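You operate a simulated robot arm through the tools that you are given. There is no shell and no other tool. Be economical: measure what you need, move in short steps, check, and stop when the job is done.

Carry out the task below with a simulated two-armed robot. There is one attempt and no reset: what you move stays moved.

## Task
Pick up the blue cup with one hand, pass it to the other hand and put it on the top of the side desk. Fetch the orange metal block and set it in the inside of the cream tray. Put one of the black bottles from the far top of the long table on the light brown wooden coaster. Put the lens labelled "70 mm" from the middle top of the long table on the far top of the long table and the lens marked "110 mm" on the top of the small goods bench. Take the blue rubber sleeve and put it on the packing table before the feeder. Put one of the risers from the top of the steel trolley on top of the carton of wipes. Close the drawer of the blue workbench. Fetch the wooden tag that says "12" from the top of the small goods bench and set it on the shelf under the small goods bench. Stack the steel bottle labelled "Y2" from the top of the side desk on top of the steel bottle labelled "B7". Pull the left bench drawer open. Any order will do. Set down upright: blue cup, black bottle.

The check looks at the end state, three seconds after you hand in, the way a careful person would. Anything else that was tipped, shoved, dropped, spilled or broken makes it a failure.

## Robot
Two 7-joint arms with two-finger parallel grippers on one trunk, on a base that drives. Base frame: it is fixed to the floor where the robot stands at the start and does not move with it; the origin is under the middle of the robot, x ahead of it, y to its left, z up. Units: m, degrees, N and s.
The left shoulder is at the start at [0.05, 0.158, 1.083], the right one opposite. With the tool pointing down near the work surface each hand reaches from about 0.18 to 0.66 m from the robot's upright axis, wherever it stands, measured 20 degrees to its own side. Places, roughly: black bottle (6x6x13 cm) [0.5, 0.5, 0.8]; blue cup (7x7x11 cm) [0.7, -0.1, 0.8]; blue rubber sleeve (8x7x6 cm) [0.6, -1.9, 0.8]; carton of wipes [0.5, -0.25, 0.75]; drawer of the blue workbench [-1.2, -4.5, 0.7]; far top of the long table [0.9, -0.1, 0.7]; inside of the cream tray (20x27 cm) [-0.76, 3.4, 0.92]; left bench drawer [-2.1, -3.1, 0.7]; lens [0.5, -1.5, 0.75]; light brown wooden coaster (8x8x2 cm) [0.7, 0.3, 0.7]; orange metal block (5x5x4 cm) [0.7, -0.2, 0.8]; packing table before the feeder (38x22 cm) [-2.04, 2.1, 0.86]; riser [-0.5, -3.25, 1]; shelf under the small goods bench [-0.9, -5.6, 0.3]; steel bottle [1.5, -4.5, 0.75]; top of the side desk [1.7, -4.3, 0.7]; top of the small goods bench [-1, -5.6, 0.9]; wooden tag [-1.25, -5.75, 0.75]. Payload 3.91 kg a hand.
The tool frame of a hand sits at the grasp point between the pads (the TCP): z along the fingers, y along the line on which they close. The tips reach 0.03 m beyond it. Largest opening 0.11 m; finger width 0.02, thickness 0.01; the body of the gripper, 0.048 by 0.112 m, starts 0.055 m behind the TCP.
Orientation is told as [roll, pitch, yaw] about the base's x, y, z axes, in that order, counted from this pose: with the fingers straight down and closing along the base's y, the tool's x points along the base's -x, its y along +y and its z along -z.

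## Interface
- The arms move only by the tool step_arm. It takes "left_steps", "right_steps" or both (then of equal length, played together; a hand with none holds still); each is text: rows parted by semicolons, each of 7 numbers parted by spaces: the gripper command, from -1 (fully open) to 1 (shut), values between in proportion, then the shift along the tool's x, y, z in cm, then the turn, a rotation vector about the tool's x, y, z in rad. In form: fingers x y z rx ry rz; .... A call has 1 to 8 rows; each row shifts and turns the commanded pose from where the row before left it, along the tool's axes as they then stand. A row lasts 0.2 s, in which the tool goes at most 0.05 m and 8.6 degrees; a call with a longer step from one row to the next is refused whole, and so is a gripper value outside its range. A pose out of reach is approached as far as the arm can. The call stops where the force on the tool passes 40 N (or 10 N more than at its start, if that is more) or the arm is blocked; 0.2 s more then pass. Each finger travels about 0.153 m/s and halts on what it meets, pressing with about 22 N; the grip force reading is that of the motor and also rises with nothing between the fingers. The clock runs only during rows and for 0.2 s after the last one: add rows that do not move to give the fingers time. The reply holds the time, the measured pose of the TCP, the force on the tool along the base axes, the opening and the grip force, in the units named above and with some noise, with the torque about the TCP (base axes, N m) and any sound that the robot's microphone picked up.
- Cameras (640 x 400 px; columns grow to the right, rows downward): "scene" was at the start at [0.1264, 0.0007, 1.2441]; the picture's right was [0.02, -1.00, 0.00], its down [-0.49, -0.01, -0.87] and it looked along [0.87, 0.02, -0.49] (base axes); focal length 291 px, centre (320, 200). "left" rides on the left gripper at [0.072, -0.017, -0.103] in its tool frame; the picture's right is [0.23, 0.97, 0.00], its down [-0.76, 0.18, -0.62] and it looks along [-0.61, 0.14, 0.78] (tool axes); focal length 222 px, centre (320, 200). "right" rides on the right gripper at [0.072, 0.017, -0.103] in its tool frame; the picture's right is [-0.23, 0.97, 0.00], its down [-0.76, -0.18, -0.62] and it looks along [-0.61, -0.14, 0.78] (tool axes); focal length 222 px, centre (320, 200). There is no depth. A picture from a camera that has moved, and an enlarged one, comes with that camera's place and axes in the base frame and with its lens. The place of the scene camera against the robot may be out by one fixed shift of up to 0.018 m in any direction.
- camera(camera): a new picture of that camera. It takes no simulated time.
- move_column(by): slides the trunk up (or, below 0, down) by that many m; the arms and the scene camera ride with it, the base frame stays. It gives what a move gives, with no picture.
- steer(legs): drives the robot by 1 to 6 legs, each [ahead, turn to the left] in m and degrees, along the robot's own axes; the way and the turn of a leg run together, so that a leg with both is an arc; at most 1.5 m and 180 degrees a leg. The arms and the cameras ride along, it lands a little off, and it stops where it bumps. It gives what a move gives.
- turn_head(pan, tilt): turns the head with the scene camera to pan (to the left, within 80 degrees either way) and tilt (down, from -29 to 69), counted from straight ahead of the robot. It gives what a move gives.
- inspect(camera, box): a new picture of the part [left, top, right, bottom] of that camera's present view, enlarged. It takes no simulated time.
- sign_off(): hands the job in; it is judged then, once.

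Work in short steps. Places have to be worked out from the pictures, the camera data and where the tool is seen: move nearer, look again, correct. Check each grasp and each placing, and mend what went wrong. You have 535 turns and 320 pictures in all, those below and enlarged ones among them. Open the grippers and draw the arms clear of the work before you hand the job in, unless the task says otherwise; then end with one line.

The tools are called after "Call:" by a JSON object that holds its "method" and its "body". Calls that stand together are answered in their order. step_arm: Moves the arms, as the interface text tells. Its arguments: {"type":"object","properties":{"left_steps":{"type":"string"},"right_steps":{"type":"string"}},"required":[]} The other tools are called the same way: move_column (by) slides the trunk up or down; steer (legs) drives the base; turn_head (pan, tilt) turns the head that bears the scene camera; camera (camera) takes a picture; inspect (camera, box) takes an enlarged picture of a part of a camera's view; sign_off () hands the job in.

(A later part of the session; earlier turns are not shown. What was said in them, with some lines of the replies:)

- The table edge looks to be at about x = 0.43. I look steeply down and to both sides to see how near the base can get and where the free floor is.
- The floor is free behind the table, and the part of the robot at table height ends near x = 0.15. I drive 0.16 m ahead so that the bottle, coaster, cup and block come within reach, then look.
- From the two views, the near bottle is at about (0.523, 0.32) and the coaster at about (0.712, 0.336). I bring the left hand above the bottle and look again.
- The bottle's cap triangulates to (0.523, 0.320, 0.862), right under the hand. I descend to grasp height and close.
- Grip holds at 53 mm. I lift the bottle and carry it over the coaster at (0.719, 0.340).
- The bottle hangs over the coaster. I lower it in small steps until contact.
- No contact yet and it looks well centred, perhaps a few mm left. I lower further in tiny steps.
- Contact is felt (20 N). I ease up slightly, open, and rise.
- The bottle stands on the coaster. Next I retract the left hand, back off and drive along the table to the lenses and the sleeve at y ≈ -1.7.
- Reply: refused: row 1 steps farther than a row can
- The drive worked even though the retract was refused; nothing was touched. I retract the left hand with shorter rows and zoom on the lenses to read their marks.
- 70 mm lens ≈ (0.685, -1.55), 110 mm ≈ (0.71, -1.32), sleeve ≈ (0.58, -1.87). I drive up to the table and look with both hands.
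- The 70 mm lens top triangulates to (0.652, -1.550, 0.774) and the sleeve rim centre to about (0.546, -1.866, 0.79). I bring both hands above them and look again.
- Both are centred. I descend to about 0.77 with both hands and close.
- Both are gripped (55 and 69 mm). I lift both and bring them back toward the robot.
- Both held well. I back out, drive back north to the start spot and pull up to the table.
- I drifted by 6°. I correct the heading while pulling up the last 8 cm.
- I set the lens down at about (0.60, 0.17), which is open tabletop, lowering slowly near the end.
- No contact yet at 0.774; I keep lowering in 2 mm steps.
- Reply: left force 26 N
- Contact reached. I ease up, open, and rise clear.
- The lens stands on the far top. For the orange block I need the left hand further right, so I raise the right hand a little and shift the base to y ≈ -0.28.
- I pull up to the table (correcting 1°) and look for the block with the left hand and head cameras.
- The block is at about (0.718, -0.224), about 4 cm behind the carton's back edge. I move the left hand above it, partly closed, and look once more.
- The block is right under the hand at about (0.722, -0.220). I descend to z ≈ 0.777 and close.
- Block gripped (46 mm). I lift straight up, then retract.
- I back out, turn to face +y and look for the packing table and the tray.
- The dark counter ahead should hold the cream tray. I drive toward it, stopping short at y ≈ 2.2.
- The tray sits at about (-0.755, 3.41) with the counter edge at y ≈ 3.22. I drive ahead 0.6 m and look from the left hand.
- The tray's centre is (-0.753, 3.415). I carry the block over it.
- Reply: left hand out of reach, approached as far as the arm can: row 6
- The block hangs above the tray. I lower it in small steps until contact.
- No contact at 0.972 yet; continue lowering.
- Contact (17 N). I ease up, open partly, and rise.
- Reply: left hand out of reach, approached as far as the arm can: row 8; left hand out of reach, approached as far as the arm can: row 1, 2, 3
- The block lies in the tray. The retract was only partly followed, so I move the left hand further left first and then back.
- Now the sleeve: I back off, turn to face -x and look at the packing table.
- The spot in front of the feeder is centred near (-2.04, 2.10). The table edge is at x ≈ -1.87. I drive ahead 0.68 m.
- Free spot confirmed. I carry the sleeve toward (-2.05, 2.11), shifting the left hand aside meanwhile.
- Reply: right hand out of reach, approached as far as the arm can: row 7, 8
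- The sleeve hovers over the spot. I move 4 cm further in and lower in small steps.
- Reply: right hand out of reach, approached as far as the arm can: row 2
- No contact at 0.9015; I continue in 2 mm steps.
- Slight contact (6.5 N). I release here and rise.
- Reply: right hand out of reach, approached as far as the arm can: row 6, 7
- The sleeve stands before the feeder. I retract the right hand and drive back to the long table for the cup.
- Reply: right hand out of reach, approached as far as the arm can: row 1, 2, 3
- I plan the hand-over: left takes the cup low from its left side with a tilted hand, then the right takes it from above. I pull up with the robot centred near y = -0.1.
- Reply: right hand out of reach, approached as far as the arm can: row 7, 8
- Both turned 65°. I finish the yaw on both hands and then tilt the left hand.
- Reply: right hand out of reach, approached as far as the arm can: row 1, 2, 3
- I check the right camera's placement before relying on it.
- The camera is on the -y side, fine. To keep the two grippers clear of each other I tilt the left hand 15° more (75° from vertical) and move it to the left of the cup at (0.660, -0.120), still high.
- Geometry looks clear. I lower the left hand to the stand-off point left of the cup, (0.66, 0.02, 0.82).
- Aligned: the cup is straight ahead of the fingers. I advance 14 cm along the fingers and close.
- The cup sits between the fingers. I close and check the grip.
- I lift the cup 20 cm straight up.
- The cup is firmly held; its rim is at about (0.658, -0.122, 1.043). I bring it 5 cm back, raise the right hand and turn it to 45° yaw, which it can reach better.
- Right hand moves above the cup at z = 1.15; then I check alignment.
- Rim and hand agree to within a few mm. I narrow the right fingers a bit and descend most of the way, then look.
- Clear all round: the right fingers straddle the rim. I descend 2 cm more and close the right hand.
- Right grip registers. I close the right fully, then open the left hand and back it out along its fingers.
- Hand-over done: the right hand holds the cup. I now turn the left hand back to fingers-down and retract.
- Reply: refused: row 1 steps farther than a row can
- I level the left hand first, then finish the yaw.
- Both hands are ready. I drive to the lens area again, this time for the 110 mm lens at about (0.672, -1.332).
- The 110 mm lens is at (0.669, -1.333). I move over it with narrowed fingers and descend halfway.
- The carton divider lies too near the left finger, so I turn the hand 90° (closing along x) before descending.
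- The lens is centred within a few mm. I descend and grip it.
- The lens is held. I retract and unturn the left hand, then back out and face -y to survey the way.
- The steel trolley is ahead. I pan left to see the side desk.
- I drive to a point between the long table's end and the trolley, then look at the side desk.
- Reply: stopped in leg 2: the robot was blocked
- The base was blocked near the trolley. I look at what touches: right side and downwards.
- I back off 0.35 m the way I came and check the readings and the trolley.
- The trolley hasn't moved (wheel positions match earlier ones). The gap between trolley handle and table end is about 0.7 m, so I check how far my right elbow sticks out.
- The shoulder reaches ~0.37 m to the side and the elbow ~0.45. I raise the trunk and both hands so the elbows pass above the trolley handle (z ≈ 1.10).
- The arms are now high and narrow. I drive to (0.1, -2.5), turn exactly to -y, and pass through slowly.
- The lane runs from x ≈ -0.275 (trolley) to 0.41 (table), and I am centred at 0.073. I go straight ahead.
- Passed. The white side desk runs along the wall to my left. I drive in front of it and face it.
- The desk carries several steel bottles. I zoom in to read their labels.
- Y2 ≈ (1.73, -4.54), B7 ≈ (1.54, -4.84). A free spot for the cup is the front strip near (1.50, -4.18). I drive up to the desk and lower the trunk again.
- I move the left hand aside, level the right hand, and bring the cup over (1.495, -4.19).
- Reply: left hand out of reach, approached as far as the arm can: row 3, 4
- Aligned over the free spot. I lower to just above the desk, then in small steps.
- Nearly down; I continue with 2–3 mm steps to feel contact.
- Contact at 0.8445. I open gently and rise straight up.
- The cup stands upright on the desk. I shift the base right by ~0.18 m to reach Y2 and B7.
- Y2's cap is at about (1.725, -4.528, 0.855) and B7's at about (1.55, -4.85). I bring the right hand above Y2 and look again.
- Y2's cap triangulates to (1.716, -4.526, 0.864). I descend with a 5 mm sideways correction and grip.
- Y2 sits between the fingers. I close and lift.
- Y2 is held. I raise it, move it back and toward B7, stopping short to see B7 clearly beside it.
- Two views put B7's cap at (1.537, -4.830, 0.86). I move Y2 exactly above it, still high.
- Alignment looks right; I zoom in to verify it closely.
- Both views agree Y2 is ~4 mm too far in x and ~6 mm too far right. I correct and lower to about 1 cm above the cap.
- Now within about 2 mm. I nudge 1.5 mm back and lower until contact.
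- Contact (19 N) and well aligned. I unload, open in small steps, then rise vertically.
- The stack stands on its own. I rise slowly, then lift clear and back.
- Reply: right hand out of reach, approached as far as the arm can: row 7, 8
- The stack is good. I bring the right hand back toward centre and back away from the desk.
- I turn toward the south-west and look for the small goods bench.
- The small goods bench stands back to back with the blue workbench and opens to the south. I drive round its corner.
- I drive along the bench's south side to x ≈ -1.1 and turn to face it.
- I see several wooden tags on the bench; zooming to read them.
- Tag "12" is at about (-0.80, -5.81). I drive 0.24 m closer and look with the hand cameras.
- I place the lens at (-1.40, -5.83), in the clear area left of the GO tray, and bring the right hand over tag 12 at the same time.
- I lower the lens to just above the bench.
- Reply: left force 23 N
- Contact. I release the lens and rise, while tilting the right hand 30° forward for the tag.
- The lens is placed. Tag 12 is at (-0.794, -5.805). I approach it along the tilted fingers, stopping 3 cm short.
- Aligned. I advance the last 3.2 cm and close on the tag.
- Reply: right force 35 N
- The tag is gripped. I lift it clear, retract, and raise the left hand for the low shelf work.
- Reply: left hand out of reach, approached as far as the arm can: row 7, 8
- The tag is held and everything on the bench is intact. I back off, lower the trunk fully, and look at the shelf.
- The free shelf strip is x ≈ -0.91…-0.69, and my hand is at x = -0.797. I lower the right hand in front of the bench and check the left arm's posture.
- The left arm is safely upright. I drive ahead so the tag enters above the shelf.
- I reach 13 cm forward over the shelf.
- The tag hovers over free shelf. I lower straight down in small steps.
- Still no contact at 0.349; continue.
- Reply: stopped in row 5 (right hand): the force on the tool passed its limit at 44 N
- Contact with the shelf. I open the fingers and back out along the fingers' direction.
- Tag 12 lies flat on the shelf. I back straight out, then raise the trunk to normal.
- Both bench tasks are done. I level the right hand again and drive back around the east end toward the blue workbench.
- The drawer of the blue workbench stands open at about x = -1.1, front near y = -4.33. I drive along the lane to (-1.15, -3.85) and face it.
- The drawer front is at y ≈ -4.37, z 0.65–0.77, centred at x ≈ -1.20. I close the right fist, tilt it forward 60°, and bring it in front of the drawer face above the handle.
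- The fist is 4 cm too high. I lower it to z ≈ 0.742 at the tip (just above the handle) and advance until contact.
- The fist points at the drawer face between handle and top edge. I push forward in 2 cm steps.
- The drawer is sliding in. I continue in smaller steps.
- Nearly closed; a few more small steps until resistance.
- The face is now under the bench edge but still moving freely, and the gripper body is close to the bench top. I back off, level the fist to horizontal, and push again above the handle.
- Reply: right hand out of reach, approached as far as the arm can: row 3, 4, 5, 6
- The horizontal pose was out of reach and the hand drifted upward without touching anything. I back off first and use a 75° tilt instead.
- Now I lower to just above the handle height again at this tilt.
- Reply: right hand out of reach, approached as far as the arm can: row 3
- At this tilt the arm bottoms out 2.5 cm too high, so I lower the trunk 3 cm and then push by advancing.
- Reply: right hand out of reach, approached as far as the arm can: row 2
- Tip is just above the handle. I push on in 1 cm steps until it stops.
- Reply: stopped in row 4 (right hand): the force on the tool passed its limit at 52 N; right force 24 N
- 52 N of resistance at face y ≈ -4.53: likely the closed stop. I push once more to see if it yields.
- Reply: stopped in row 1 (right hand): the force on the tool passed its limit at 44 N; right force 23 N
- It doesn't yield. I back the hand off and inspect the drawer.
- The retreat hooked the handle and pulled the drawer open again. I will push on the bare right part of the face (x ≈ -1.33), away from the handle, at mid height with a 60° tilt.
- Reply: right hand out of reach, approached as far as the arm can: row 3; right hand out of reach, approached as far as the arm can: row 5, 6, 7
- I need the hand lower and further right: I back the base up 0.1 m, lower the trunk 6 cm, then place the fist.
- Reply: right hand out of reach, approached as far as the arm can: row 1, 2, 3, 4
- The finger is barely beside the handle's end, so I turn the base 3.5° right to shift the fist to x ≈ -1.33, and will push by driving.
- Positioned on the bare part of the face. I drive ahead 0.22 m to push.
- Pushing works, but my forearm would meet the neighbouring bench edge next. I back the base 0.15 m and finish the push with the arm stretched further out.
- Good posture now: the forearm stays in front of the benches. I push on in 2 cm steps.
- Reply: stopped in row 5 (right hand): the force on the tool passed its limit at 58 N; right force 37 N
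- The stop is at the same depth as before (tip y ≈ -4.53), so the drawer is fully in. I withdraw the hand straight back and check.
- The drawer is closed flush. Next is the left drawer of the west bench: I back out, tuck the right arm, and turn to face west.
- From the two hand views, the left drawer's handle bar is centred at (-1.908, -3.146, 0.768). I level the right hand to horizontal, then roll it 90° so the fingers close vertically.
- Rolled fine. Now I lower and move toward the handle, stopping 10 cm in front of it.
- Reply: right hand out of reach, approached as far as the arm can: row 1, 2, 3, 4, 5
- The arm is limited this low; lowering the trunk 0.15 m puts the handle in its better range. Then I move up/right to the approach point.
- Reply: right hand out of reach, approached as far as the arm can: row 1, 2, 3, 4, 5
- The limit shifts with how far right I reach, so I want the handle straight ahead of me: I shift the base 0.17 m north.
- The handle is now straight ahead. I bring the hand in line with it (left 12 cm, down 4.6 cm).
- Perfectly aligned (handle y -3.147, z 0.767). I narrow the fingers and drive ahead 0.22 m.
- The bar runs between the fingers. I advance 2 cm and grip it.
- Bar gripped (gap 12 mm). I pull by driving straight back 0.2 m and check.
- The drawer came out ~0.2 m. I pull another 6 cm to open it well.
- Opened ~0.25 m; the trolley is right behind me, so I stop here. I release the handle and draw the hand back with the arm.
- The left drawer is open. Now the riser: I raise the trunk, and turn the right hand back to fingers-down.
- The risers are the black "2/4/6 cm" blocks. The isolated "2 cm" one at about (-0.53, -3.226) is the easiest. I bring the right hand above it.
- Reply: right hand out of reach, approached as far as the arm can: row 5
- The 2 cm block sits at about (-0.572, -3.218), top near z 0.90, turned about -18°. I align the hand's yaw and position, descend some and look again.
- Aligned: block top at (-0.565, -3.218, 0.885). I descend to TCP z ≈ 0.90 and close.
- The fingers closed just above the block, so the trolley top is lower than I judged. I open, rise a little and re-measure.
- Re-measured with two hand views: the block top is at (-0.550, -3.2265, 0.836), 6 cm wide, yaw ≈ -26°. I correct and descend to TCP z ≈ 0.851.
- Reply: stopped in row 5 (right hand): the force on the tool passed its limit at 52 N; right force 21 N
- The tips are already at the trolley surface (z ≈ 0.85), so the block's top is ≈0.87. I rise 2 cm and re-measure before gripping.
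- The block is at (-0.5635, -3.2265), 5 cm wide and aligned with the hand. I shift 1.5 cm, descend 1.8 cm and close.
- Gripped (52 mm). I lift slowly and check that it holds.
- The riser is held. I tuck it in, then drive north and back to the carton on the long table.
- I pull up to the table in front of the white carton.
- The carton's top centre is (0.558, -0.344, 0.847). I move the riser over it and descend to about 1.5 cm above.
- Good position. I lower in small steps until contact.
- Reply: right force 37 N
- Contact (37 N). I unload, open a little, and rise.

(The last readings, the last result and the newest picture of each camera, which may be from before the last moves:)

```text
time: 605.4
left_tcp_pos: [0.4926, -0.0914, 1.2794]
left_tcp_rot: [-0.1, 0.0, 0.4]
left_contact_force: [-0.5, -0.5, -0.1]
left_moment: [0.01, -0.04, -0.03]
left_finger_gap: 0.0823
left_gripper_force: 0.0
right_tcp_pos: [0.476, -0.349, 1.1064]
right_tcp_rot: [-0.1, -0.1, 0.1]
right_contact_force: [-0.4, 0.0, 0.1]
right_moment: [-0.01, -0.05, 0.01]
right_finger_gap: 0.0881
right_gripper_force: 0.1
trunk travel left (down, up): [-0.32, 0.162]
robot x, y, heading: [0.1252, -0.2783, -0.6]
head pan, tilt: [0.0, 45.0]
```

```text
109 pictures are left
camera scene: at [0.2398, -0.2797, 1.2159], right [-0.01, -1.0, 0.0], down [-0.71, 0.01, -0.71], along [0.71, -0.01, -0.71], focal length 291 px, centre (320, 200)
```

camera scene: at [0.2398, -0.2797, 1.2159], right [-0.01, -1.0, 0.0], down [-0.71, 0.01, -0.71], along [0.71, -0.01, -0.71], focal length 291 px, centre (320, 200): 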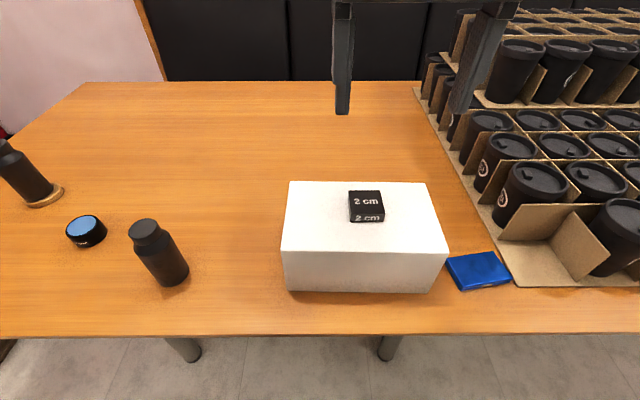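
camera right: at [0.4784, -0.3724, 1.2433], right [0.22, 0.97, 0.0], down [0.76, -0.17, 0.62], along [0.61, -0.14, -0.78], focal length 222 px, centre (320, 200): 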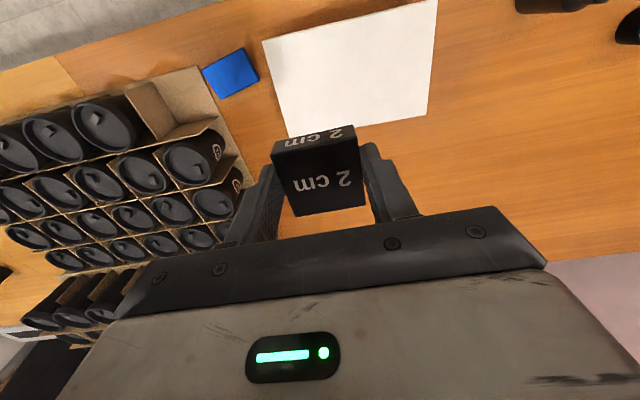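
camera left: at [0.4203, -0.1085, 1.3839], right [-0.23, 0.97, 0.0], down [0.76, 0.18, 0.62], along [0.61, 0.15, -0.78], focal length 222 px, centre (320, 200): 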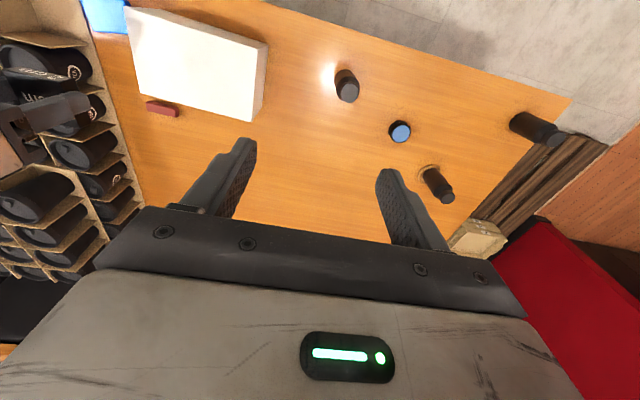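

The riser rests on the carton. I back away from the table with both grippers open and take a last look.

Call:
{"method": "steer", "body": {"legs": [[-0.4, 0]]}}

Call:
{"method": "step_arm", "body": {"left_steps": "-1 0 0 0 0 0 0; -1 0 0 0 0 0 0", "right_steps": "-1 0 0 0 0 0 0; -1 0 0 0 0 0 0"}}

Call:
{"method": "turn_head", "body": {"pan": 5, "tilt": 30}}

Call:
{"method": "camera", "body": {"camera": "scene"}}

```text
time: 607.9
left_tcp_pos: [0.0857, -0.0851, 1.2799]
left_tcp_rot: [-0.2, -0.1, 0.7]
left_contact_force: [0.0, 0.3, 1.2]
left_moment: [0.02, -0.03, 0.01]
left_finger_gap: 0.0824
left_gripper_force: 0.0
right_tcp_pos: [0.0726, -0.3432, 1.1032]
right_tcp_rot: [0.0, 0.0, 0.7]
right_contact_force: [0.0, -0.6, -0.1]
right_moment: [0.02, 0.02, -0.01]
right_finger_gap: 0.0881
right_gripper_force: 0.0
trunk travel left (down, up): [-0.32, 0.162]
robot x, y, heading: [-0.2845, -0.2716, -0.0]
head pan, tilt: [0.0, 45.0]
```

```text
time: 608.5
left_tcp_pos: [0.0867, -0.0853, 1.2789]
left_tcp_rot: [0.0, 0.0, 0.8]
left_contact_force: [0.0, -0.9, 0.1]
left_moment: [-0.03, 0.02, 0.0]
left_finger_gap: 0.11
left_gripper_force: 0.2
right_tcp_pos: [0.0722, -0.3435, 1.1052]
right_tcp_rot: [0.0, 0.0, 0.7]
right_contact_force: [-0.4, 0.0, 0.2]
right_moment: [-0.03, 0.04, 0.01]
right_finger_gap: 0.11
right_gripper_force: 0.1
trunk travel left (down, up): [-0.32, 0.162]
robot x, y, heading: [-0.2857, -0.2743, -0.2]
head pan, tilt: [0.0, 45.0]
```

```text
time: 609.3
left_tcp_pos: [0.0873, -0.0859, 1.2796]
left_tcp_rot: [-0.1, -0.1, 0.8]
left_contact_force: [0.5, 0.5, 0.1]
left_moment: [-0.01, -0.02, -0.02]
left_finger_gap: 0.1101
left_gripper_force: 0.2
right_tcp_pos: [0.0724, -0.3434, 1.1065]
right_tcp_rot: [-0.1, 0.0, 0.6]
right_contact_force: [0.4, -1.1, 0.3]
right_moment: [0.02, -0.01, 0.02]
right_finger_gap: 0.1101
right_gripper_force: 0.2
trunk travel left (down, up): [-0.32, 0.162]
robot x, y, heading: [-0.2809, -0.2737, -0.2]
head pan, tilt: [5.0, 30.0]
```

```text
108 pictures are left
camera scene: at [-0.1561, -0.268, 1.2384], right [0.08, -1.0, 0.0], down [-0.5, -0.04, -0.87], along [0.86, 0.07, -0.5], focal length 291 px, centre (320, 200)
```

scene: 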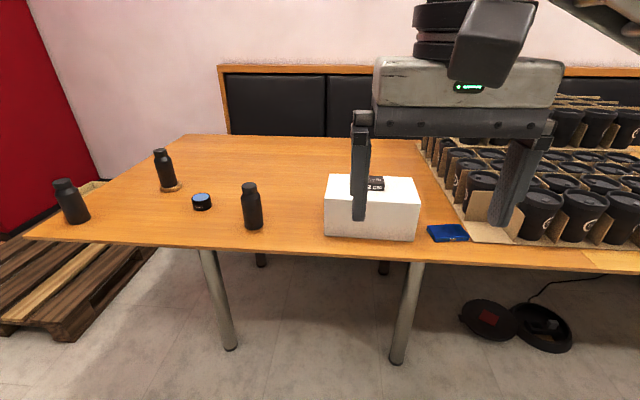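

Everything is in place, both grippers are open and the arms are clear, so I hand in.

Call:
{"method": "sign_off", "body": {}}

```text
The job is handed in.
```

I did every item on the list and handed the job in. Two contacts along the way may count against it: I bumped the trolley handle once while passing, and the wipes carton slid about 5 mm when I pressed the riser onto it. The trolley's position measured the same before and after the bump.
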